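You operate a simulated robot arm through the tools that you are given. There is no shell and no other tool. Be economical: measure what you need, move in short steps, check, and stop when the job is done.

The job below is to be done with a simulated robot arm. You get a single attempt, and the scene is never put back.

Task
Try green on the grey speaker, then the black speaker, then both.
Fine: unmute it first, use the purple knob, and pull its fader off at the end.
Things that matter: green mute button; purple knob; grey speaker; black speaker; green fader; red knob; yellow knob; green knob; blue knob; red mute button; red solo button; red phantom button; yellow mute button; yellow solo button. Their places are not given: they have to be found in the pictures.

The check looks at the end state, three seconds after you hand in, the way a careful person would. Anything else that was tipped, shoved, dropped, spilled or broken makes it a failure.

Robot
A 7-joint arm with a two-finger parallel gripper, fixed in place. Base frame: the origin is at the foot of the arm, x ahead of it, y to its left, z up. Units: mm, degrees, N and s.
With the tool pointing down near the work surface it reaches from about 120 to 660 mm from the base axis. Its first joint turns from -66.0 to 66.0 degrees. Payload 2.4 kg.
The TCP is the grasp point between the finger pads, 30 mm short of the fingertips. In the tool frame z runs along the fingers and y along their closing line. The gripper opens to 94 mm. The fingers are 28 mm wide and 10 mm thick; the gripper's body (50 by 96 mm) begins 55 mm behind the TCP.
Orientation is that of the tool frame in the base frame, as a unit quaternion [w, x, y, z]. With the fingers straight down and closing along the base's y, the tool's x points along the base's -x, its y along +y and its z along -z.

Tools
- The arm moves only by the tool move_arm. Its argument "series" is a list of rows, each a list of 3 entries, a list of its own where there are three numbers: the shift along the tool's x, y, z in mm, then the turn, a rotation vector about the tool's x, y, z in degrees, then the opening, from 0 (shut) to 1 (fully open). In form: [[[dx, dy, dz], [ax, ay, az], hand], ...]. A call has 1 to 10 rows; each row is the pose to reach, as a shift and turn from the pose commanded when the call began, along the tool's axes at that moment. Rows are played at 5 a second. More than 50 mm and 8.6 degrees between two rows, or a gripper value outside its range, and nothing of the call is played. A pose out of reach is approached as far as the arm can. The call stops where the force on the tool passes 60 N (or 10 N more than at its start, if that is more) or the arm is blocked; 0.2 s more then pass. Each finger travels about 153 mm/s and halts on what it meets, pressing with about 39 N; the grip force reading is that of the motor and also rises with nothing between the fingers. The clock runs only during rows and for 0.2 s after the last one: add rows that repeat a pose to give the fingers time. It gives the time, the measured TCP pose, the force on the tool (base axes), the opening and the grip force at its end, in the units of the frame above (readings bear some noise).
- Cameras (640 x 400 px; columns grow to the right, rows downward): "scene" is fixed at [29.4, 475.5, 1432.5]; the picture's right is [-0.81, -0.59, 0.00], its down [-0.40, 0.55, -0.74] and it looks along [0.43, -0.60, -0.68] (base axes); focal length 253 px, centre (320, 200). "wrist" rides on the gripper at [-37, 0, -58] in the tool frame; the picture's right is [0.00, -1.00, 0.00], its down [0.97, 0.00, -0.24] and it looks along [0.24, 0.00, 0.97] (tool axes); focal length 218 px, centre (320, 200).
- grab_frame(camera): a new picture of that camera. It takes no simulated time.
- locate(camera, pixels): for up to 12 pixels [column, row] of the newest picture of that camera ("zoom" is the newest enlarged one), the place [x, y, z] in the base frame of the surface seen there, good to about 2 mm. It takes no simulated time.
- enlarge(camera, box): a new picture of the part [left, top, right, bottom] of that camera's present view, enlarged. It takes no simulated time.
- hand_in(): hands the job in; it is judged then, once.

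Keep the steps short. Do not move on a guess: measure, check each grasp and each placing, and mend mistakes. In all there are 80 turns and 46 pictures (those below and enlarged ones count). Leave the gripper open and the arm clear of the work at the hand-in unless told otherwise, and finish with a single line.

The tools are called after ">>>" as name(argument=value, ...) on one line, values as JSON. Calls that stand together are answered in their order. move_arm: Moves the arm, as the interface text tells. Its arguments: {"type":"object","properties":{"series":{"type":"array"}},"required":["series"]} The other tools are called the same way: grab_frame (camera) takes a picture; locate (camera, pixels) gives the place of the surface under pixels of a picture; enlarge (camera, box) takes an enlarged picture of a part of a camera's view; hand_in () hands the job in.

At the start:

```text
t: 0.0
position: [353.8, -217.4, 1202.5]
ee_rot: [0.001, 0.001, 1.0, -0.001]
ft_force: [-0.6, 0.3, -0.8]
grip_width: 94.0
grip_force: 0.0
```

scene: 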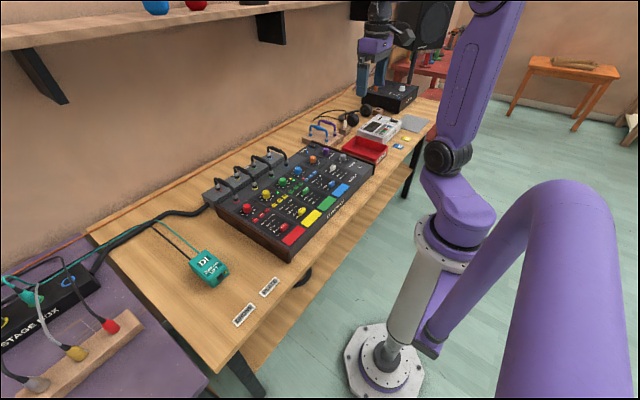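
wrist: 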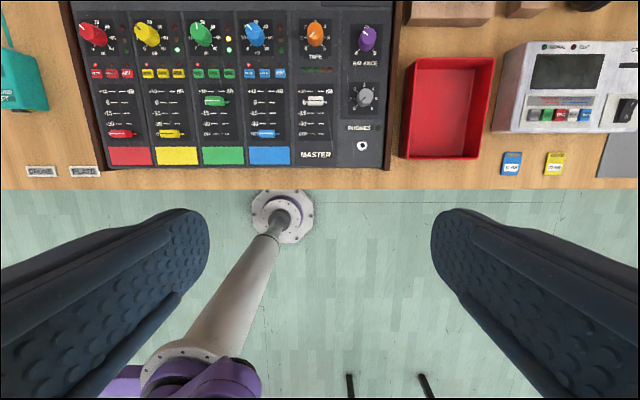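

I start by enlarging the mixer in the wrist view and the scene view to read the labels and find the speakers.

>>> enlarge(camera="wrist", box=[80, 0, 400, 180])

>>> enlarge(camera="scene", box=[180, 130, 400, 267])

>>> enlarge(camera="scene", box=[330, 0, 490, 120])

```text
2.00 times, centred on (240, 90) of wrist
```

zoom: 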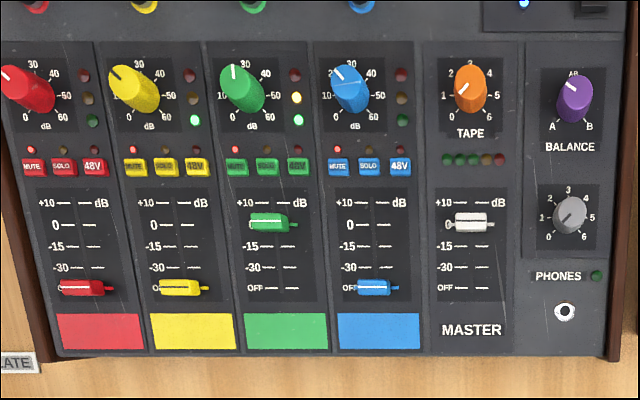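

```text
2.91 times, centred on (290, 198) of scene
```

zoom: 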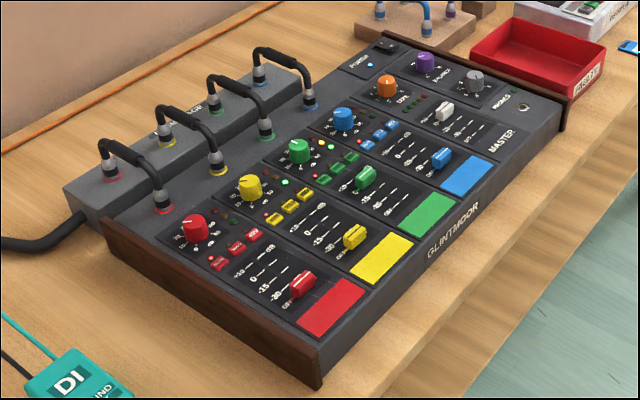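

```text
3.33 times, centred on (410, 60) of scene
```

zoom: 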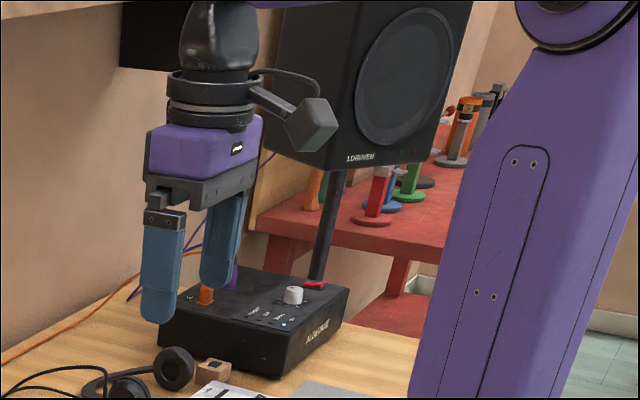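

The balance knob runs A – AB – B. I need to know which speaker is A. The amplifier box sits at about scene (390,95); I locate it and the controls.

>>> locate(camera="scene", pixels=[[382, 88], [395, 94], [405, 108], [425, 20], [400, 20], [284, 182], [326, 151], [305, 192], [293, 193], [240, 190]])

>>> locate(camera="wrist", pixels=[[198, 83], [367, 38], [214, 101], [201, 34], [213, 143], [366, 95], [183, 83], [230, 83], [214, 155], [300, 155], [320, 60], [340, 20]])

```text
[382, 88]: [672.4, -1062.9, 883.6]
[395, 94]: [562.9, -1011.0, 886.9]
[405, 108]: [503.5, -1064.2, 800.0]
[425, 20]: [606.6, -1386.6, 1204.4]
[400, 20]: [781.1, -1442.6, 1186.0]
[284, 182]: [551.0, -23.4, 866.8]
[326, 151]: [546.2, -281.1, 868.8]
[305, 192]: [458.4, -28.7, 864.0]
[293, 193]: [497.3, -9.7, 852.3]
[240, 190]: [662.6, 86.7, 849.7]
```

```text
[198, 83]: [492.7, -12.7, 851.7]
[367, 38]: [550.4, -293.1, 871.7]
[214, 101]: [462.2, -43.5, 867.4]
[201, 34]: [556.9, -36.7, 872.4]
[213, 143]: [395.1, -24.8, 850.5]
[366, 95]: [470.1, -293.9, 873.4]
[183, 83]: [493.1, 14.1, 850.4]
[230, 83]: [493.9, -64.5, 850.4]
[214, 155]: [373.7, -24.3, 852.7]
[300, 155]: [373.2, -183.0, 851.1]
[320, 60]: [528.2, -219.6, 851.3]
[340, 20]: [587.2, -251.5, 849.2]
```

I found the controls (purple knob at about [550,-293,872], green mute at about [493,-13,852]). Now I tilt the wrist towards -y to look at the amplifier and the black speaker.

>>> move_arm(series=[[[0, 0, 0], [8, 0, 0], 1], [[0, 0, 0], [16, 0, 0], 1], [[0, 0, 0], [24, 0, 0], 1], [[0, 0, 0], [32, 0, 0], 1], [[0, 0, 0], [40, 0, 0], 1], [[0, 0, 0], [48, 0, 0], 1], [[0, 0, 0], [56, 0, 0], 1]])

>>> grab_frame(camera="wrist")

```text
t: 1.6
position: [354.3, -217.9, 1202.7]
ee_rot: [0.001, 0.001, 0.882, -0.471]
ft_force: [0.5, -0.1, -0.6]
grip_width: 94.1
grip_force: 0.0
```

```text
40 pictures are left
```

wrist: 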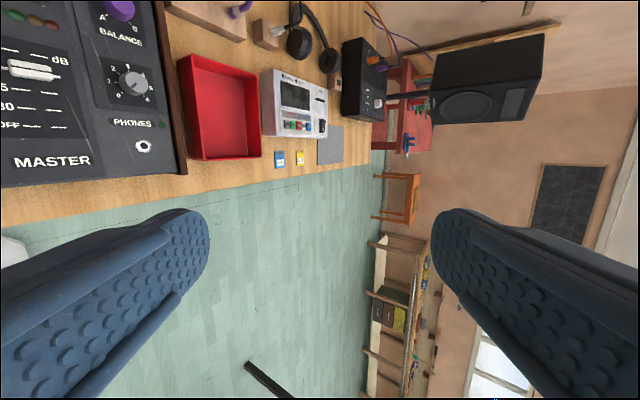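

The amp is at about (365,75), with an orange and a purple plug. I enlarge it to read labels and cables.

>>> enlarge(camera="wrist", box=[320, 0, 448, 128])

>>> enlarge(camera="scene", box=[340, 60, 430, 120])

```text
3.12 times, centred on (384, 64) of wrist
```

zoom: 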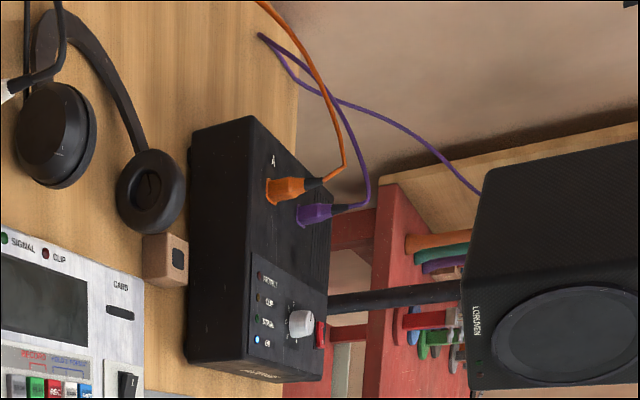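

```text
6.67 times, centred on (385, 90) of scene
```

zoom: 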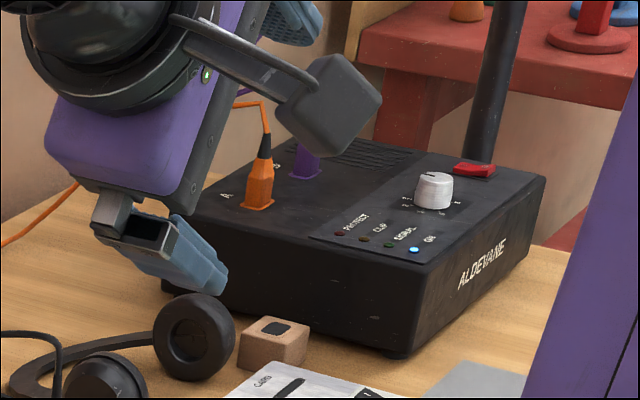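

A is the orange plug, B the purple; the purple lead runs to the black speaker, and the orange one runs back along the wall to +y. I turn the other way to confirm it goes to the grey speaker.

>>> move_arm(series=[[[0, 0, 0], [-8, 0, 0], 1], [[0, 0, 0], [-16, 0, 0], 1], [[0, 0, 0], [-24, 0, 0], 1], [[0, 0, 0], [-32, 0, 0], 1], [[0, 0, 0], [-40, 0, 0], 1], [[0, 0, 0], [-48, 0, 0], 1], [[0, 0, 0], [-56, 0, 0], 1], [[0, 0, 0], [-64, 0, 0], 1], [[0, 0, 0], [-72, 0, 0], 1], [[0, 0, 0], [-80, 0, 0], 1]])

>>> move_arm(series=[[[0, 0, 0], [-8, 0, 0], 1], [[0, 0, 0], [-16, 0, 0], 1], [[0, 0, 0], [-24, 0, 0], 1], [[0, 0, 0], [-32, 0, 0], 1]])

>>> grab_frame(camera="wrist")

```text
t: 3.8
position: [353.5, -217.6, 1204.6]
ee_rot: [0.0, 0.001, 0.978, 0.208]
ft_force: [-1.1, -0.4, -0.2]
grip_width: 93.9
grip_force: 0.0
```

```text
t: 4.8
position: [354.2, -216.8, 1203.5]
ee_rot: [0.001, 0.001, 0.883, 0.47]
ft_force: [0.2, 0.0, -0.3]
grip_width: 94.0
grip_force: 0.1
```

```text
37 pictures are left
```

wrist: 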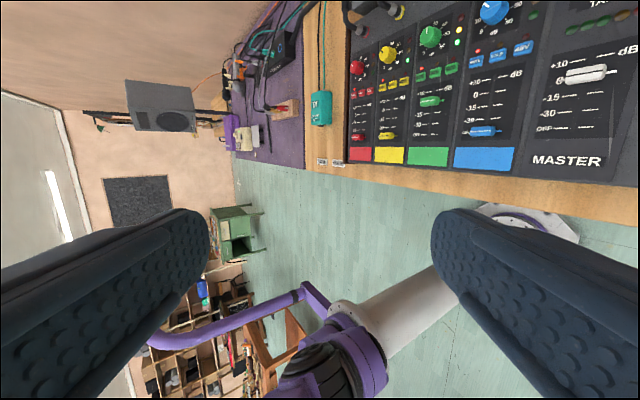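

The grey speaker carries the orange lead, so A = grey and B = black. I level the tool again.

>>> move_arm(series=[[[0, 0, 0], [8, 0, 0], 1], [[0, 0, 0], [16, 0, 0], 1], [[0, 0, 0], [24, 0, 0], 1], [[0, 0, 0], [32, 0, 0], 1], [[0, 0, 0], [40, 0, 0], 1], [[0, 0, 0], [48, 0, 0], 1], [[0, 0, 0], [56, 0, 0], 1]])

>>> move_arm(series=[[[-40, 28, 25], [0, 0, 0], 1], [[-70, 60, 55], [0, 0, 0], 1], [[-100, 90, 85], [0, 0, 0], 1], [[-120, 120, 110], [0, 0, 0], 1], [[-135, 150, 135], [0, 0, 0], 1], [[-145, 180, 160], [0, 0, 0], 1], [[-153, 204, 185], [0, 0, 0], 1], [[-153, 204, 200], [0, 0, 0], 1]])

>>> grab_frame(camera="wrist")

```text
t: 6.4
position: [353.8, -216.8, 1202.1]
ee_rot: [0.0, 0.001, 1.0, -0.002]
ft_force: [-0.1, 0.0, -0.5]
grip_width: 94.1
grip_force: 0.0
```

```text
refused: row 1 steps farther than a row can; nothing moved
```

```text
36 pictures are left
```

wrist: 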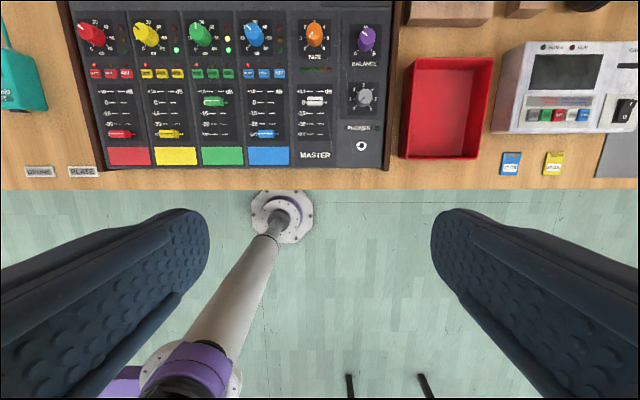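

The first step was too long, so I move in shorter rows to hover about [507,-13,1000].

>>> move_arm(series=[[[-18, 25, 25], [0, 0, 0], 1], [[-36, 50, 50], [0, 0, 0], 1], [[-54, 75, 75], [0, 0, 0], 1], [[-72, 100, 100], [0, 0, 0], 1], [[-90, 125, 125], [0, 0, 0], 1], [[-108, 150, 150], [0, 0, 0], 1], [[-126, 175, 175], [0, 0, 0], 1], [[-144, 200, 198], [0, 0, 0], 1], [[-153, 204, 202], [0, 0, 0], 1]])

>>> grab_frame(camera="wrist")

```text
t: 8.4
position: [508.3, -12.4, 1001.2]
ee_rot: [0.0, 0.001, 1.0, -0.001]
ft_force: [0.8, -0.5, -0.3]
grip_width: 93.8
grip_force: 0.1
```

```text
35 pictures are left
```

wrist: 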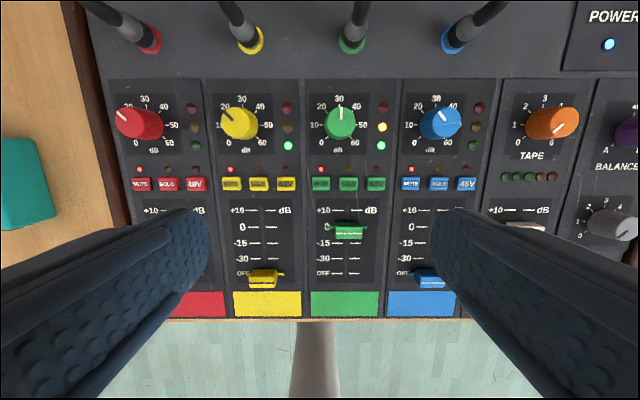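

I see the green MUTE button at about (321,184) with its red lamp lit. I enlarge and locate.

>>> enlarge(camera="wrist", box=[290, 80, 418, 290])

>>> locate(camera="wrist", pixels=[[321, 184], [321, 178], [321, 190], [349, 184], [349, 230], [321, 169], [341, 123], [323, 272], [349, 238], [336, 255], [294, 184], [362, 231]])

```text
1.90 times, centred on (354, 185) of wrist
```

zoom: 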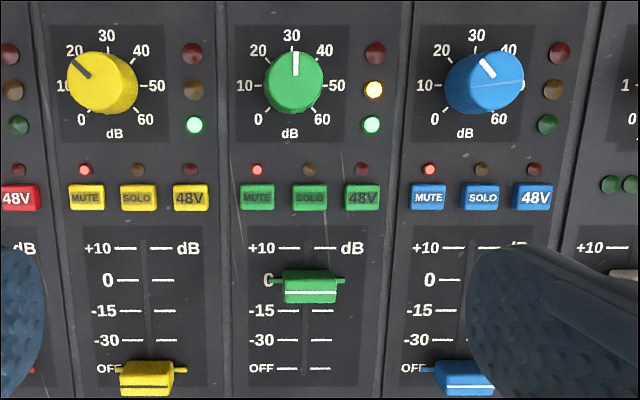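

```text
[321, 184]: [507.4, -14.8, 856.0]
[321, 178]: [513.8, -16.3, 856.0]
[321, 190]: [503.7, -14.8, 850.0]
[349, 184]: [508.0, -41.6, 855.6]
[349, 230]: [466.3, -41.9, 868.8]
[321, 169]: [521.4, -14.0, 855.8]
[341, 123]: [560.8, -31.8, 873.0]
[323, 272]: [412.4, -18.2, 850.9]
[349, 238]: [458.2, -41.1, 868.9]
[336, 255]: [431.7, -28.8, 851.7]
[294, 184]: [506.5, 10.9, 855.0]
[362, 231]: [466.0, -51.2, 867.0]
```

MUTE is at about [507,-15,856], its neighbours 26 mm away. I close the fingers and descend to just above it (tips about 870).

>>> move_arm(series=[[[4.5, -1.6, 20], [0, 0, 0], 0.5], [[4.5, -1.6, 40], [0, 0, 0], 0], [[4.5, -1.6, 60], [0, 0, 0], 0], [[4.5, -1.6, 80], [0, 0, 0], 0], [[4.5, -1.6, 100], [0, 0, 0], 0], [[4.5, -1.6, 100], [0, 0, 0], 0]])

>>> grab_frame(camera="wrist")

>>> enlarge(camera="scene", box=[265, 160, 345, 210])

```text
t: 9.8
position: [502.9, -17.0, 901.4]
ee_rot: [0.0, 0.001, 1.0, -0.001]
ft_force: [0.0, -0.1, -0.1]
grip_width: 0.0
grip_force: 32.9
```

```text
33 pictures are left
```

wrist: 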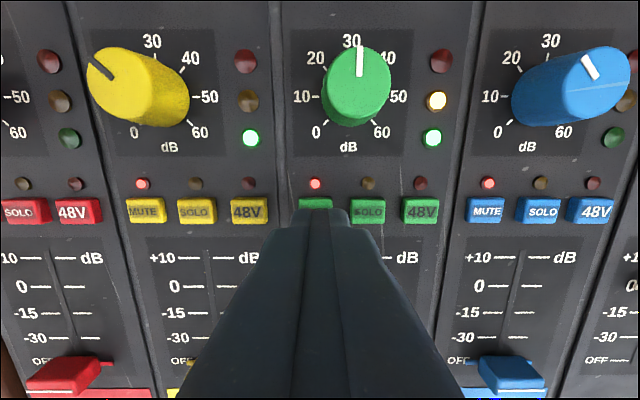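

```text
8.00 times, centred on (305, 185) of scene
```

zoom: 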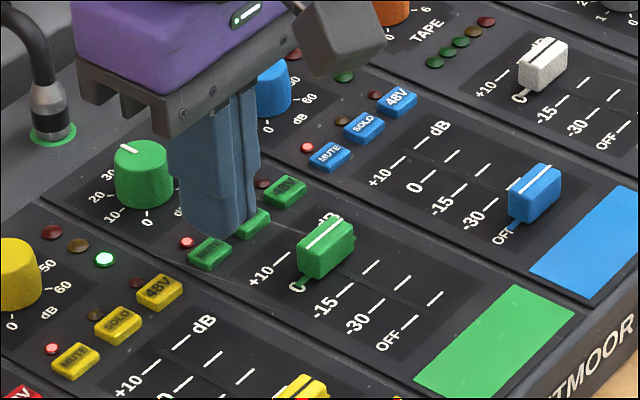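

The tips are over MUTE, about 2 mm to its right. I shift +1.5 mm in y and press in small steps, then lift.

>>> move_arm(series=[[[0, 1.5, 6], [0, 0, 0], 0], [[0, 1.5, 11], [0, 0, 0], 0], [[0, 1.5, 13], [0, 0, 0], 0], [[0, 1.5, 15], [0, 0, 0], 0], [[0, 1.5, 16], [0, 0, 0], 0]])

>>> grab_frame(camera="wrist")

```text
t: 11.0
position: [502.5, -14.2, 884.0]
ee_rot: [0.0, 0.001, 1.0, -0.001]
ft_force: [-0.8, 0.8, 3.5]
grip_width: 0.1
grip_force: 33.6
```

```text
31 pictures are left
```

wrist: 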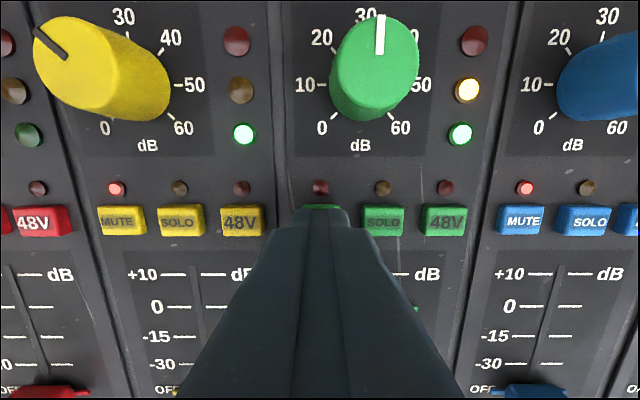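

The mute lamp went out at contact (3.5 N). I lift straight up and check that it stays unmuted.

>>> move_arm(series=[[[0, 0, -10], [0, 0, 0], 0], [[0, 0, -40], [0, 0, 0], 0], [[0, 0, -80], [0, 0, 0], 0], [[0, 0, -116], [0, 0, 0], 0.5], [[0, 0, -116], [0, 0, 0], 1], [[0, 0, -116], [0, 0, 0], 1]])

>>> enlarge(camera="wrist", box=[200, 80, 440, 230])

```text
t: 12.4
position: [502.1, -13.3, 1002.4]
ee_rot: [0.0, 0.0, 1.0, -0.001]
ft_force: [0.2, -0.7, 0.1]
grip_width: 93.8
grip_force: 0.1
```

```text
2.67 times, centred on (320, 155) of wrist
```

zoom: 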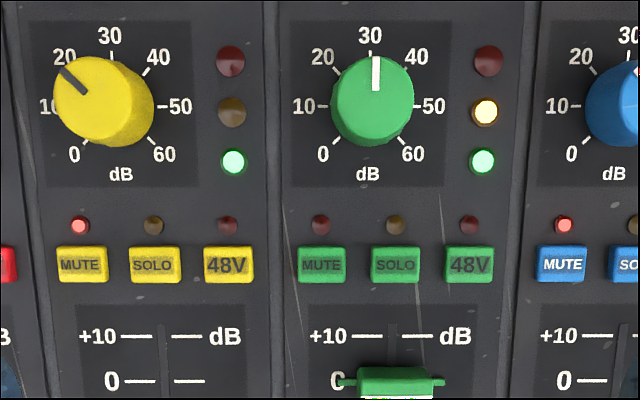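

Green is unmuted, the others unchanged. Now I hover over the purple knob, about [568,-293,1000].

>>> move_arm(series=[[[-8, -35, 0], [0, 0, 0], 1], [[-16, -70, 0], [0, 0, 0], 1], [[-24, -105, 0], [0, 0, 0], 1], [[-32, -140, 0], [0, 0, 0], 1], [[-40, -175, 0], [0, 0, 0], 1], [[-48, -210, 0], [0, 0, 0], 1], [[-56, -245, 0], [0, 0, 0], 1], [[-64, -279, 0], [0, 0, 0], 1], [[-64, -279, 0], [0, 0, 0], 1]])

>>> grab_frame(camera="wrist")

>>> enlarge(camera="wrist", box=[240, 100, 400, 260])

```text
t: 14.4
position: [567.8, -292.6, 999.0]
ee_rot: [0.0, 0.001, 1.0, -0.001]
ft_force: [-0.3, -0.4, -0.3]
grip_width: 94.0
grip_force: 0.0
```

```text
29 pictures are left
```

wrist: 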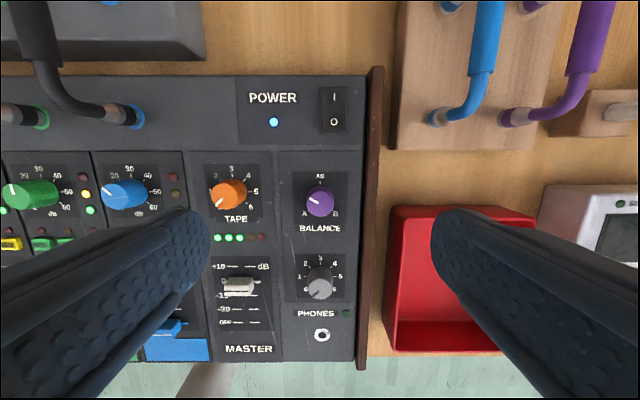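

```text
2.50 times, centred on (320, 180) of wrist
```

zoom: 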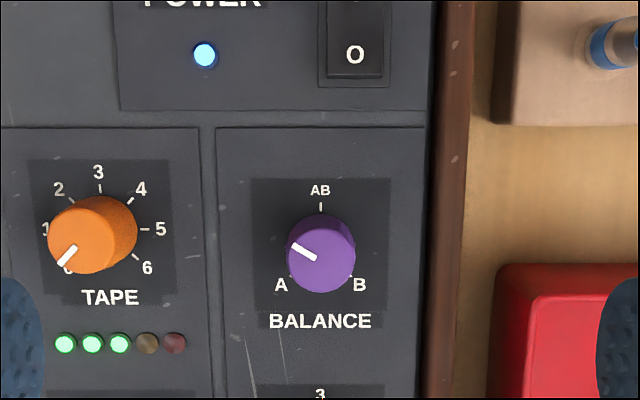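

The purple pointer sits at about -58° from the AB mark, A at about -130°, B at +130°. I locate the knob's edges and surroundings.

>>> locate(camera="zoom", pixels=[[321, 248], [292, 250], [350, 250], [321, 220], [321, 276], [321, 288], [321, 170], [452, 250], [281, 285], [360, 285], [321, 207], [321, 300]])

```text
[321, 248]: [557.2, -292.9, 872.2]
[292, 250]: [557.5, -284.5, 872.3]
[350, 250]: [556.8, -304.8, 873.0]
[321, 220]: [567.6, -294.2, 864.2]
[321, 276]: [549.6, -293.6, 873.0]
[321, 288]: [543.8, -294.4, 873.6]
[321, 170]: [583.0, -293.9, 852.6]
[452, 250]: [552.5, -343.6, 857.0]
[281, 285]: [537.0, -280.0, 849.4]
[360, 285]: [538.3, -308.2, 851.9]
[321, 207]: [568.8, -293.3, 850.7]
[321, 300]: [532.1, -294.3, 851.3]
```

Knob centre is about [556,-294], top 872, radius 12–13. I move above it and partly open the gripper.

>>> move_arm(series=[[[6, -1, 20], [0, 0, 0], 0.8], [[11, -1, 40], [0, 0, 0], 0.55], [[11, -1, 60], [0, 0, 0], 0.55], [[11, -1, 80], [0, 0, 0], 0.55], [[11, -1, 80], [0, 0, 0], 0.55]])

>>> grab_frame(camera="wrist")

```text
t: 15.6
position: [556.4, -295.0, 920.7]
ee_rot: [0.0, 0.0, 1.0, -0.001]
ft_force: [0.0, 0.3, 0.4]
grip_width: 51.6
grip_force: 0.1
```

```text
27 pictures are left
```

wrist: 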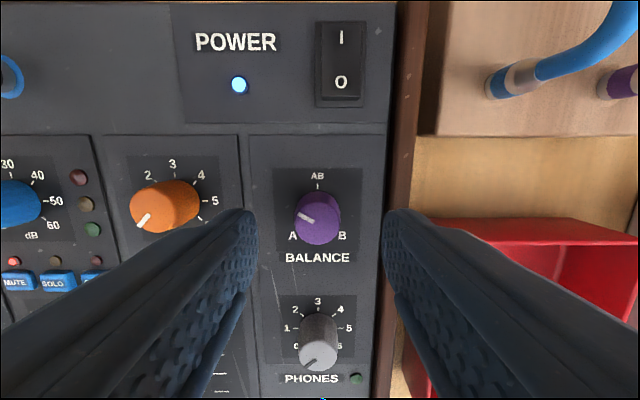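

The knob sits centred between the fingers. I descend to TCP z about 886 and close.

>>> move_arm(series=[[[0, 0.6, 12], [0, 0, 0], 0.55], [[0, 0.6, 24], [0, 0, 0], 0.55], [[0, 0.6, 34], [0, 0, 0], 0.55], [[0, 0.6, 34], [0, 0, 0], 0.4], [[0, 0.6, 34], [0, 0, 0], 0.2], [[0, 0.6, 34], [0, 0, 0], 0.2], [[0, 0.6, 34], [0, 0, 0], 0.2]])

>>> enlarge(camera="wrist", box=[220, 120, 420, 280])

```text
t: 17.2
position: [554.0, -291.0, 886.8]
ee_rot: [0.001, 0.0, 1.0, -0.001]
ft_force: [1.1, -0.5, -0.5]
grip_width: 25.0
grip_force: 45.4
```

```text
2.50 times, centred on (320, 200) of wrist
```

zoom: 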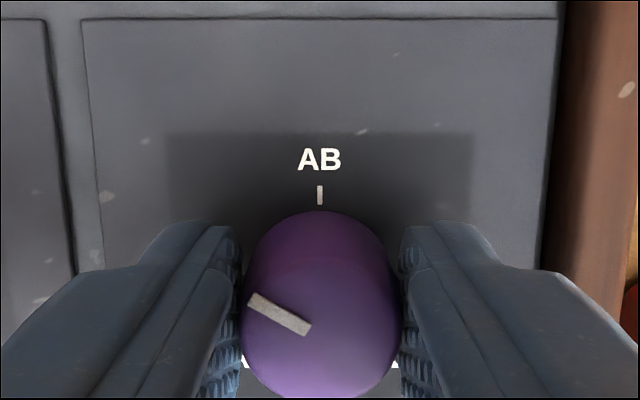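

Gripped at 25 mm. I turn counter-clockwise towards A (about -64° in short rows).

>>> move_arm(series=[[[0, 0, 0], [0, 0, -8], 0.2], [[0, 0, 0], [0, 0, -16], 0.2], [[0, 0, 0], [0, 0, -24], 0.2], [[0, 0, 0], [0, 0, -32], 0.2], [[0, 0, 0], [0, 0, -40], 0.2], [[0, 0, 0], [0, 0, -48], 0.2], [[0, 0, 0], [0, 0, -56], 0.2], [[0, 0, 0], [0, 0, -64], 0.2], [[0, 0, 0], [0, 0, -64], 0.2]])

>>> grab_frame(camera="wrist")

```text
t: 19.2
position: [555.5, -291.8, 886.0]
ee_rot: [0.0, -0.531, 0.847, -0.001]
ft_force: [-7.6, 7.1, 16.0]
grip_width: 25.0
grip_force: 44.8
```

```text
25 pictures are left
```

wrist: 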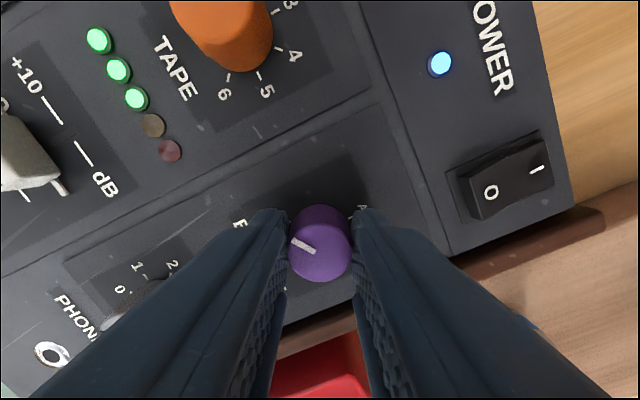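

The turn is counter-clockwise as intended. I enlarge to read the pointer relative to A.

>>> enlarge(camera="wrist", box=[220, 170, 420, 320])

>>> enlarge(camera="scene", box=[290, 120, 370, 170])

```text
2.67 times, centred on (320, 245) of wrist
```

zoom: 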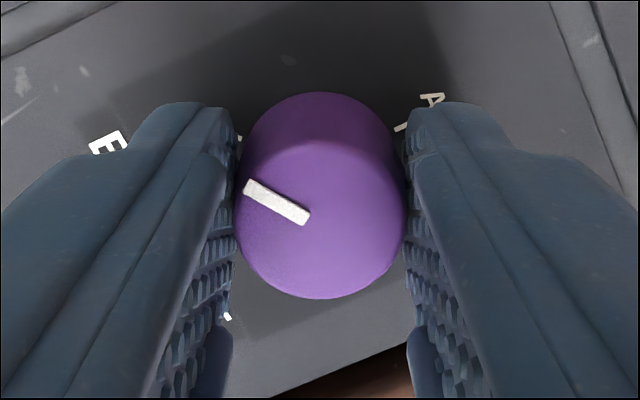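

```text
8.00 times, centred on (330, 145) of scene
```

zoom: 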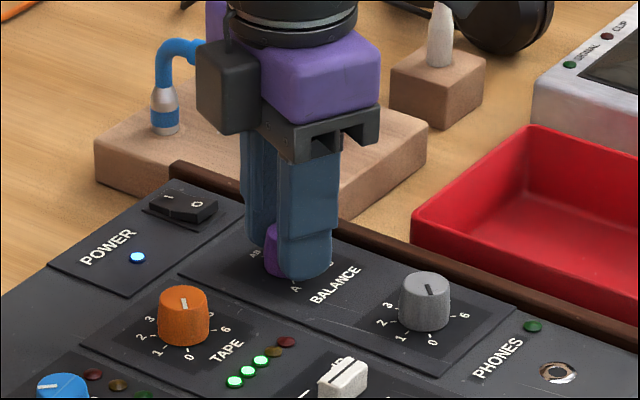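

The pointer is at about -124°; the A tick measures nearer -140°. I continue counter-clockwise to the stop in small steps and check whether the pointer slips.

>>> move_arm(series=[[[0, 0, 0], [0, 0, -5], 0.2], [[0, 0, 0], [0, 0, -10], 0.2], [[0, 0, 0], [0, 0, -15], 0.2], [[0, 0, 0], [0, 0, -15], 0.2]])

>>> enlarge(camera="wrist", box=[220, 170, 420, 320])

```text
t: 20.2
position: [555.0, -291.9, 887.0]
ee_rot: [0.0, -0.636, 0.772, 0.0]
ft_force: [-9.1, 7.7, 16.7]
grip_width: 25.2
grip_force: 44.7
```

```text
2.67 times, centred on (320, 245) of wrist
```

zoom: 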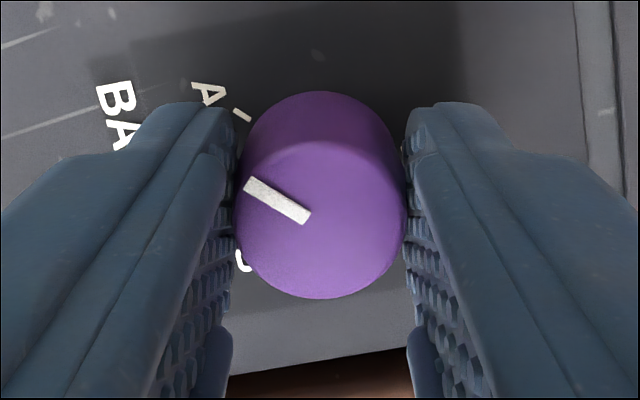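

The A tick is visible at zoom (242,114). I locate the tick and the pointer's ends to compare their angles.

>>> locate(camera="zoom", pixels=[[235, 108], [249, 120], [248, 185], [306, 217], [320, 296], [238, 215], [404, 215], [208, 93]])

```text
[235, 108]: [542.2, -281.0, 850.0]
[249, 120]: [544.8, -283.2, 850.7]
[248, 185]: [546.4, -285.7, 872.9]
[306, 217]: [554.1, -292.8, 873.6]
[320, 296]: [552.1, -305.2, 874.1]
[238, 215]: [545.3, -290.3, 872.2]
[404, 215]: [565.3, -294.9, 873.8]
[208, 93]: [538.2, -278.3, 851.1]
```

The pointer direction (≈ -137°) matches the A tick (≈ -138°). I nudge to the stop, hold for the grey-speaker trial, then start turning clockwise.

>>> move_arm(series=[[[0, 0, 0], [0, 0, -3], 0.2], [[0, 0, 0], [0, 0, -3], 0.2], [[0, 0, 0], [0, 0, -3], 0.2], [[0, 0, 0], [0, 0, -3], 0.2], [[0, 0, 0], [0, 0, -3], 0.2], [[0, 0, 0], [0, 0, -3], 0.2], [[0, 0, 0], [0, 0, -3], 0.2], [[0, 0, 0], [0, 0, -3], 0.2]])

>>> move_arm(series=[[[0, 0, 0], [0, 0, 8], 0.2], [[0, 0, 0], [0, 0, 16], 0.2], [[0, 0, 0], [0, 0, 24], 0.2], [[0, 0, 0], [0, 0, 32], 0.2], [[0, 0, 0], [0, 0, 40], 0.2], [[0, 0, 0], [0, 0, 48], 0.2], [[0, 0, 0], [0, 0, 56], 0.2], [[0, 0, 0], [0, 0, 64], 0.2], [[0, 0, 0], [0, 0, 72], 0.2], [[0, 0, 0], [0, 0, 80], 0.2]])

>>> move_arm(series=[[[0, 0, 0], [0, 0, 8], 0.2], [[0, 0, 0], [0, 0, 16], 0.2], [[0, 0, 0], [0, 0, 24], 0.2], [[0, 0, 0], [0, 0, 32], 0.2], [[0, 0, 0], [0, 0, 40], 0.2], [[0, 0, 0], [0, 0, 48], 0.2], [[0, 0, 0], [0, 0, 56], 0.2], [[0, 0, 0], [0, 0, 64], 0.2], [[0, 0, 0], [0, 0, 72], 0.2], [[0, 0, 0], [0, 0, 72], 0.2]])

>>> grab_frame(camera="wrist")

```text
t: 22.0
position: [554.6, -292.5, 886.6]
ee_rot: [-0.001, -0.655, 0.756, -0.001]
ft_force: [-4.1, 2.4, 10.7]
grip_width: 25.2
grip_force: 45.0
```

```text
t: 24.2
position: [555.1, -292.6, 884.9]
ee_rot: [0.0, -0.016, 1.0, 0.0]
ft_force: [-5.4, 2.3, 4.7]
grip_width: 25.2
grip_force: 45.2
```

```text
t: 26.4
position: [556.6, -293.1, 887.3]
ee_rot: [0.0, 0.575, 0.818, 0.0]
ft_force: [-10.3, 0.8, 5.7]
grip_width: 25.3
grip_force: 45.0
```

```text
21 pictures are left
```

wrist: 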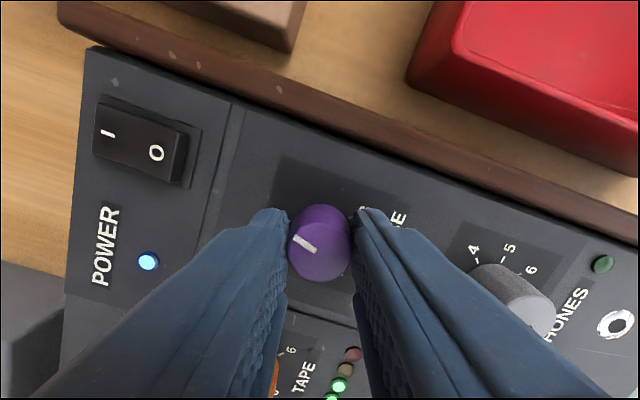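

Knob turned along, pointer now slightly past AB; gripper at +70°. I open in place, rotate back by 140° and regrasp.

>>> move_arm(series=[[[0, 0, 0], [0, 0, 0], 0.35], [[0, 0, 0], [0, 0, 0], 0.48], [[0, 0, 0], [0, 0, 0], 0.48], [[0, 0, 0], [0, 0, -8], 0.48], [[0, 0, 0], [0, 0, -16], 0.48], [[0, 0, 0], [0, 0, -24], 0.48], [[0, 0, 0], [0, 0, -32], 0.48], [[0, 0, 0], [0, 0, -40], 0.48], [[0, 0, 0], [0, 0, -48], 0.48], [[0, 0, 0], [0, 0, -56], 0.48]])

>>> move_arm(series=[[[0, 0, 0], [0, 0, -8], 0.48], [[0, 0, 0], [0, 0, -16], 0.48], [[0, 0, 0], [0, 0, -24], 0.48], [[0, 0, 0], [0, 0, -32], 0.48], [[0, 0, 0], [0, 0, -40], 0.48], [[0, 0, 0], [0, 0, -48], 0.48], [[0, 0, 0], [0, 0, -56], 0.48], [[0, 0, 0], [0, 0, -64], 0.48], [[0, 0, 0], [0, 0, -72], 0.48], [[0, 0, 0], [0, 0, -78], 0.48]])

>>> enlarge(camera="wrist", box=[220, 170, 420, 320])

```text
t: 28.6
position: [556.2, -294.0, 886.8]
ee_rot: [-0.001, 0.121, 0.993, -0.001]
ft_force: [-0.5, -0.3, -0.2]
grip_width: 45.1
grip_force: 0.1
```

```text
t: 30.8
position: [556.3, -293.2, 886.6]
ee_rot: [-0.001, -0.53, 0.848, -0.001]
ft_force: [0.3, 0.0, 0.8]
grip_width: 45.1
grip_force: 0.2
```

```text
2.67 times, centred on (320, 245) of wrist
```

zoom: 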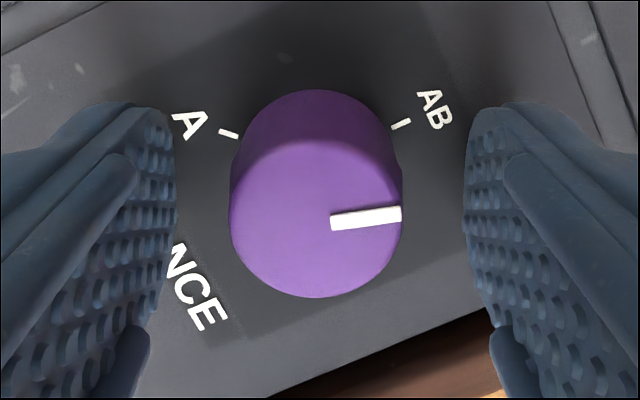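

Pointer is at about +22°, and the knob is well centred. I regrasp and turn clockwise about 116° to B.

>>> move_arm(series=[[[0, 0, 0], [0, 0, 0], 0.35], [[0, 0, 0], [0, 0, 0], 0.2], [[0, 0, 0], [0, 0, 0], 0.2], [[0, 0, 0], [0, 0, 0], 0.2], [[0, 0, 0], [0, 0, 8], 0.2], [[0, 0, 0], [0, 0, 16], 0.2], [[0, 0, 0], [0, 0, 24], 0.2], [[0, 0, 0], [0, 0, 32], 0.2], [[0, 0, 0], [0, 0, 40], 0.2], [[0, 0, 0], [0, 0, 48], 0.2]])

>>> move_arm(series=[[[0, 0, 0], [0, 0, 8], 0.2], [[0, 0, 0], [0, 0, 16], 0.2], [[0, 0, 0], [0, 0, 24], 0.2], [[0, 0, 0], [0, 0, 32], 0.2], [[0, 0, 0], [0, 0, 40], 0.2], [[0, 0, 0], [0, 0, 48], 0.2], [[0, 0, 0], [0, 0, 56], 0.2], [[0, 0, 0], [0, 0, 64], 0.2], [[0, 0, 0], [0, 0, 68], 0.2], [[0, 0, 0], [0, 0, 68], 0.2]])

>>> enlarge(camera="wrist", box=[220, 170, 420, 320])

```text
t: 33.0
position: [553.9, -292.2, 885.2]
ee_rot: [0.0, -0.137, 0.991, -0.001]
ft_force: [-5.3, 4.6, 0.9]
grip_width: 24.9
grip_force: 45.0
```

```text
t: 35.2
position: [555.3, -293.1, 886.8]
ee_rot: [-0.001, 0.44, 0.898, 0.0]
ft_force: [-13.2, 5.7, 4.6]
grip_width: 24.8
grip_force: 44.5
```

```text
2.67 times, centred on (320, 245) of wrist
```

zoom: 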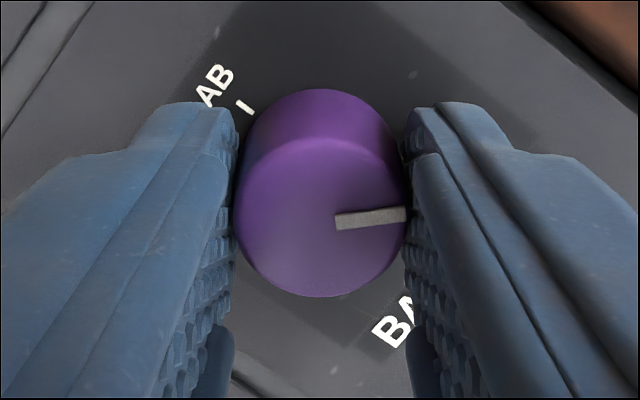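

The pointer is at about +137°, i.e. B. I nudge to the stop, hold for the black-speaker trial, then turn back about 130° and check.

>>> move_arm(series=[[[0, 0, 0], [0, 0, 3], 0.2], [[0, 0, 0], [0, 0, 3], 0.2], [[0, 0, 0], [0, 0, 3], 0.2], [[0, 0, 0], [0, 0, 3], 0.2], [[0, 0, 0], [0, 0, 3], 0.2], [[0, 0, 0], [0, 0, 3], 0.2], [[0, 0, 0], [0, 0, 3], 0.2], [[0, 0, 0], [0, 0, 3], 0.2]])

>>> move_arm(series=[[[0, 0, 0], [0, 0, -8], 0.2], [[0, 0, 0], [0, 0, -16], 0.2], [[0, 0, 0], [0, 0, -24], 0.2], [[0, 0, 0], [0, 0, -32], 0.2], [[0, 0, 0], [0, 0, -40], 0.2], [[0, 0, 0], [0, 0, -48], 0.2], [[0, 0, 0], [0, 0, -56], 0.2], [[0, 0, 0], [0, 0, -64], 0.2], [[0, 0, 0], [0, 0, -72], 0.2], [[0, 0, 0], [0, 0, -80], 0.2]])

>>> move_arm(series=[[[0, 0, 0], [0, 0, -8], 0.2], [[0, 0, 0], [0, 0, -16], 0.2], [[0, 0, 0], [0, 0, -24], 0.2], [[0, 0, 0], [0, 0, -32], 0.2], [[0, 0, 0], [0, 0, -40], 0.2], [[0, 0, 0], [0, 0, -48], 0.2], [[0, 0, 0], [0, 0, -54], 0.2], [[0, 0, 0], [0, 0, -54], 0.2]])

>>> enlarge(camera="wrist", box=[220, 170, 420, 320])

```text
t: 37.0
position: [555.5, -293.6, 885.6]
ee_rot: [-0.002, 0.463, 0.887, 0.0]
ft_force: [-14.7, 1.8, 3.4]
grip_width: 24.9
grip_force: 45.2
```

```text
t: 39.2
position: [555.7, -293.5, 884.4]
ee_rot: [0.0, -0.217, 0.976, -0.001]
ft_force: [-10.1, 5.3, 8.2]
grip_width: 24.8
grip_force: 44.9
```

```text
t: 41.0
position: [555.4, -292.6, 885.5]
ee_rot: [-0.001, -0.637, 0.771, 0.001]
ft_force: [-11.5, 6.8, 7.5]
grip_width: 25.0
grip_force: 44.9
```

```text
2.67 times, centred on (320, 245) of wrist
```

zoom: 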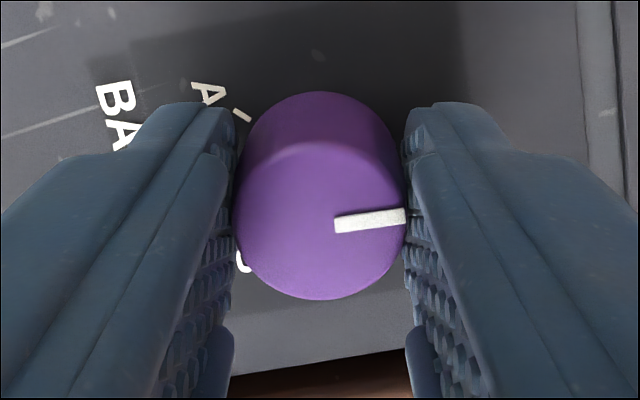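

Pointer should be a few degrees right of AB. I measure its ends.

>>> locate(camera="zoom", pixels=[[338, 224], [403, 216], [345, 223], [396, 217], [236, 218], [404, 230]])

```text
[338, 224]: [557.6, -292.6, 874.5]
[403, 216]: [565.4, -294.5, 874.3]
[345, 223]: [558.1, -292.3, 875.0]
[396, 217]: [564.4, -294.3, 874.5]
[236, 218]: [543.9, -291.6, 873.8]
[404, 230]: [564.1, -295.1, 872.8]
```

By pixel geometry the pointer is about +4° past AB. I turn a further -4°, release, lift clear and check from above.

>>> move_arm(series=[[[0, 0, 0], [0, 0, -4], 0.2], [[0, 0, 0], [0, 0, -4], 0.2], [[0, 0, 0], [0, 0, -4], 0.35], [[0, 0, 0], [0, 0, -4], 0.5], [[0, 0, 0], [0, 0, -4], 0.5], [[0, 0, -20], [0, 0, -4], 0.5], [[0, 0, -50], [0, 0, -4], 0.5], [[0, 0, -70], [0, 0, -4], 0.5]])

>>> move_arm(series=[[[0, 0, 0], [0, 0, 8], 0.5], [[0, 0, 0], [0, 0, 16], 0.5], [[0, 0, 0], [0, 0, 24], 0.5], [[0, 0, 0], [0, 0, 32], 0.5], [[0, 0, 0], [0, 0, 40], 0.5], [[0, 0, 0], [0, 0, 48], 0.5], [[0, 0, 0], [0, 0, 56], 0.5], [[0, 0, 0], [0, 0, 64], 0.5], [[0, 0, 0], [0, 0, 72], 0.5], [[0, 0, 0], [0, 0, 80], 0.5]])

>>> move_arm(series=[[[0, 0, 0], [0, 0, 3], 0.5], [[0, 0, 0], [0, 0, 3], 0.5]])

>>> enlarge(camera="wrist", box=[260, 150, 380, 270])

```text
t: 42.8
position: [555.8, -293.9, 955.5]
ee_rot: [-0.001, -0.662, 0.749, -0.001]
ft_force: [0.4, -0.1, -0.4]
grip_width: 47.3
grip_force: 0.1
```

```text
t: 45.0
position: [554.9, -293.6, 955.4]
ee_rot: [0.0, -0.024, 1.0, -0.001]
ft_force: [-0.3, 0.2, 0.1]
grip_width: 47.0
grip_force: 0.1
```

```text
t: 45.6
position: [554.8, -292.6, 957.2]
ee_rot: [0.001, 0.0, 1.0, -0.001]
ft_force: [-0.1, 0.4, 1.2]
grip_width: 47.0
grip_force: 0.1
```

```text
3.33 times, centred on (320, 210) of wrist
```

zoom: 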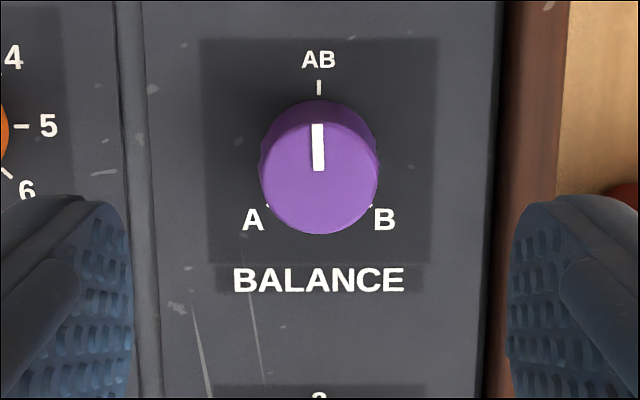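

The pointer is right on AB. Now the green fader: I raise and move to about [480,-41,1000] to view it.

>>> move_arm(series=[[[0, 0, -20], [0, 0, 0], 1], [[0, 0, -44], [0, 0, 0], 1], [[12, 36, -44], [0, 0, 0], 1], [[24, 72, -44], [0, 0, 0], 1], [[36, 108, -44], [0, 0, 0], 1], [[48, 144, -44], [0, 0, 0], 1], [[60, 184, -44], [0, 0, 0], 1], [[70, 220, -44], [0, 0, 0], 1], [[75, 252, -44], [0, 0, 0], 1], [[75, 252, -44], [0, 0, 0], 1]])

>>> enlarge(camera="wrist", box=[210, 80, 450, 280])

```text
t: 47.8
position: [480.3, -38.5, 999.3]
ee_rot: [-0.001, 0.001, 1.0, -0.001]
ft_force: [0.1, 0.3, 0.7]
grip_width: 93.9
grip_force: 0.1
```

```text
2.00 times, centred on (330, 180) of wrist
```

zoom: 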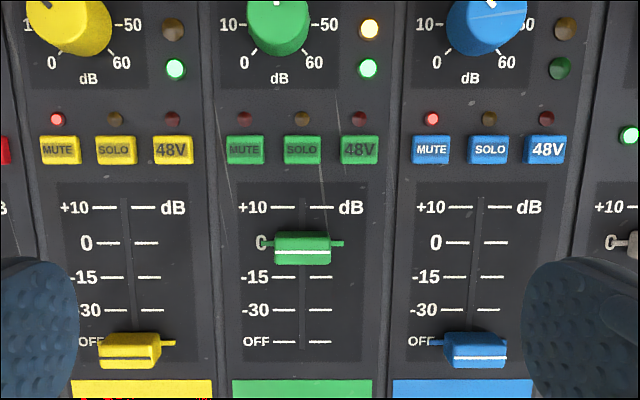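

The green cap is at zoom (302,248), OFF marks at row 341; yellow and blue caps sit at OFF. I locate these.

>>> locate(camera="zoom", pixels=[[302, 250], [280, 243], [324, 243], [302, 236], [302, 262], [285, 341], [302, 330], [120, 357], [475, 356], [108, 345], [265, 243], [338, 243]])

```text
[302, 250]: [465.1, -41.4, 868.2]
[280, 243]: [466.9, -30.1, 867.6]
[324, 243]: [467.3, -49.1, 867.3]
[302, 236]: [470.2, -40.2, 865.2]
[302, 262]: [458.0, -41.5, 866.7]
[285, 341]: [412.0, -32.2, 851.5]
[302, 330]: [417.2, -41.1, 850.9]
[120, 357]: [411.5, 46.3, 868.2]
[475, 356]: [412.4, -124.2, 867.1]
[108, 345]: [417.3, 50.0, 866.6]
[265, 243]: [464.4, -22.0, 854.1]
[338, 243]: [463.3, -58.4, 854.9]
```

Green cap centre is [464.5,-40.5,868], OFF at x≈412; its side pointers lie at z 854, so the tips must stay above about 858. I move above the cap.

>>> move_arm(series=[[[8, -0.5, 20], [0, 0, 0], 0.7], [[16, -0.5, 40], [0, 0, 0], 0.5], [[16, -0.5, 60], [0, 0, 0], 0.5], [[16, -0.5, 80], [0, 0, 0], 0.5], [[16, -0.5, 80], [0, 0, 0], 0.5]])

>>> grab_frame(camera="wrist")

```text
t: 49.0
position: [466.2, -41.0, 919.8]
ee_rot: [0.0, 0.001, 1.0, -0.001]
ft_force: [-0.1, 1.3, -0.1]
grip_width: 47.0
grip_force: 0.0
```

```text
15 pictures are left
```

wrist: 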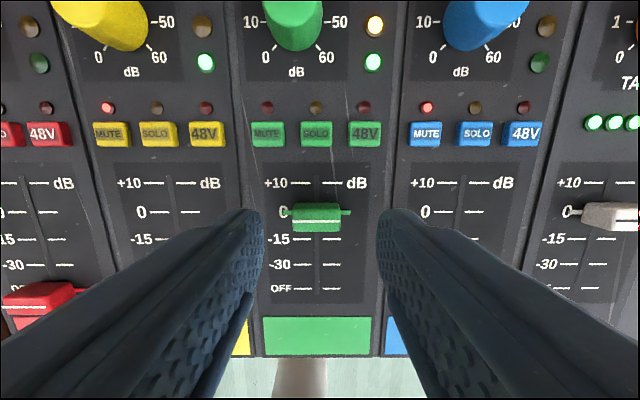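

The cap (317,217) is centred between the fingers. I descend 31 mm (tips ≈ 859) and close on it.

>>> move_arm(series=[[[0, 0.5, 12], [0, 0, 0], 0.5], [[0, 0.5, 24], [0, 0, 0], 0.5], [[0, 0.5, 31], [0, 0, 0], 0.5], [[0, 0.5, 31], [0, 0, 0], 0.5], [[0, 0.5, 31], [0, 0, 0], 0.3], [[0, 0.5, 31], [0, 0, 0], 0.17], [[0, 0.5, 31], [0, 0, 0], 0.17], [[0, 0.5, 31], [0, 0, 0], 0.17]])

>>> grab_frame(camera="wrist")

```text
t: 50.8
position: [464.9, -40.3, 888.8]
ee_rot: [0.0, 0.0, 1.0, -0.002]
ft_force: [1.1, 9.0, -2.9]
grip_width: 26.1
grip_force: 45.1
```

```text
14 pictures are left
```

wrist: 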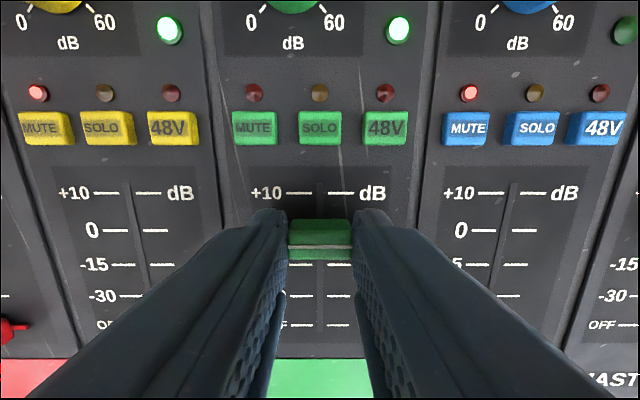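

Cap gripped at 26 mm with mild side force (9 N). I pull it 54 mm towards the arm (tool +x) in small steps.

>>> move_arm(series=[[[7, 0, 0], [0, 0, 0], 0.17], [[14, 0, 0], [0, 0, 0], 0.17], [[21, 0, 0], [0, 0, 0], 0.17], [[28, 0, 0], [0, 0, 0], 0.17], [[35, 0, 0], [0, 0, 0], 0.17], [[42, 0, 0], [0, 0, 0], 0.17], [[48, 0, 0], [0, 0, 0], 0.17], [[52, 0, 0], [0, 0, 0], 0.17], [[54, 0, 0], [0, 0, 0], 0.17], [[54, 0, 0], [0, 0, 0], 0.17]])

>>> grab_frame(camera="wrist")

```text
t: 53.0
position: [412.7, -40.3, 888.0]
ee_rot: [0.003, -0.001, 1.0, -0.001]
ft_force: [14.8, 29.7, 1.8]
grip_width: 25.8
grip_force: 44.9
```

```text
13 pictures are left
```

wrist: 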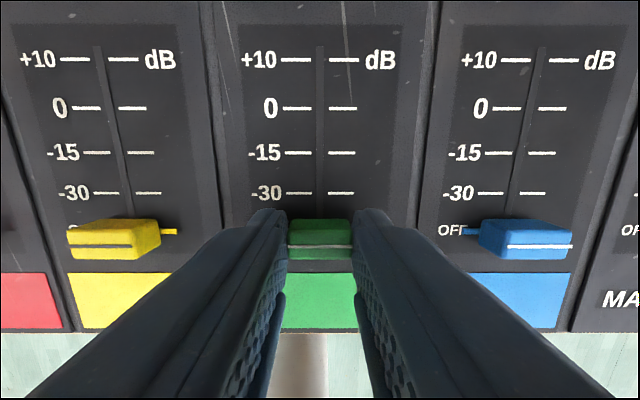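

The green cap lines up with yellow and blue at OFF, and the 15 N in x says it is at its stop. I open, lift straight up and back off.

>>> move_arm(series=[[[54, 0, 0], [0, 0, 0], 0.3], [[54, 0, 0], [0, 0, 0], 0.5]])

```text
refused: row 1 steps farther than a row can; nothing moved
```

The offsets start afresh with each call, so that was refused with nothing moved. I open in place, then lift.

>>> move_arm(series=[[[0, 0, 0], [0, 0, 0], 0.3], [[0, 0, 0], [0, 0, 0], 0.5], [[0, 0, 0], [0, 0, 0], 0.5], [[0, 0, -20], [0, 0, 0], 0.5], [[0, 0, -50], [0, 0, 0], 0.6], [[0, 0, -90], [0, 0, 0], 0.8], [[0, 0, -130], [0, 0, 0], 1], [[0, 0, -170], [0, 0, 0], 1], [[0, 0, -200], [0, 0, 0], 1]])

>>> grab_frame(camera="wrist")

>>> enlarge(camera="scene", box=[200, 130, 360, 230])

```text
t: 55.0
position: [410.7, -42.3, 1088.9]
ee_rot: [0.001, 0.001, 1.0, -0.001]
ft_force: [0.1, -0.4, 0.5]
grip_width: 93.9
grip_force: 0.1
```

```text
12 pictures are left
```

wrist: 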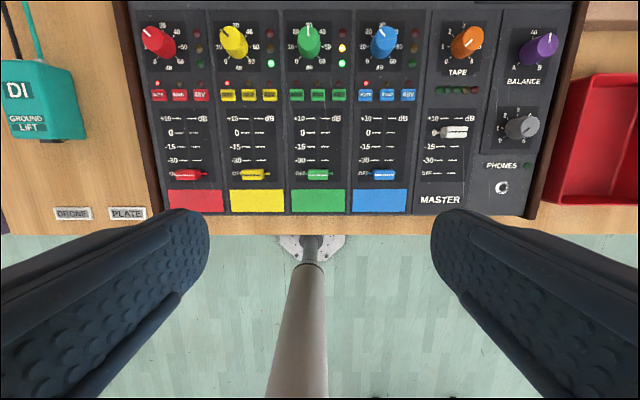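

```text
4.00 times, centred on (280, 180) of scene
```

zoom: 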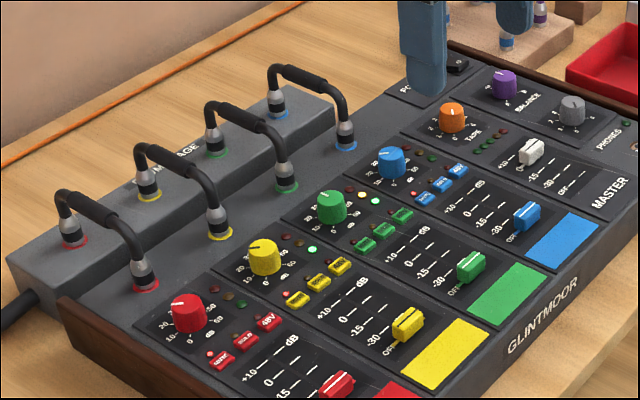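

Green is unmuted, its fader is at OFF, balance is at AB, the other controls are unchanged, and the arm is clear with the gripper open. I hand in.

>>> hand_in()

```text
The job is handed in.
```

Done: green was unmuted, tried on the grey speaker (A), then the black one (B), then both (AB) with the purple knob, and its fader was then pulled to OFF.
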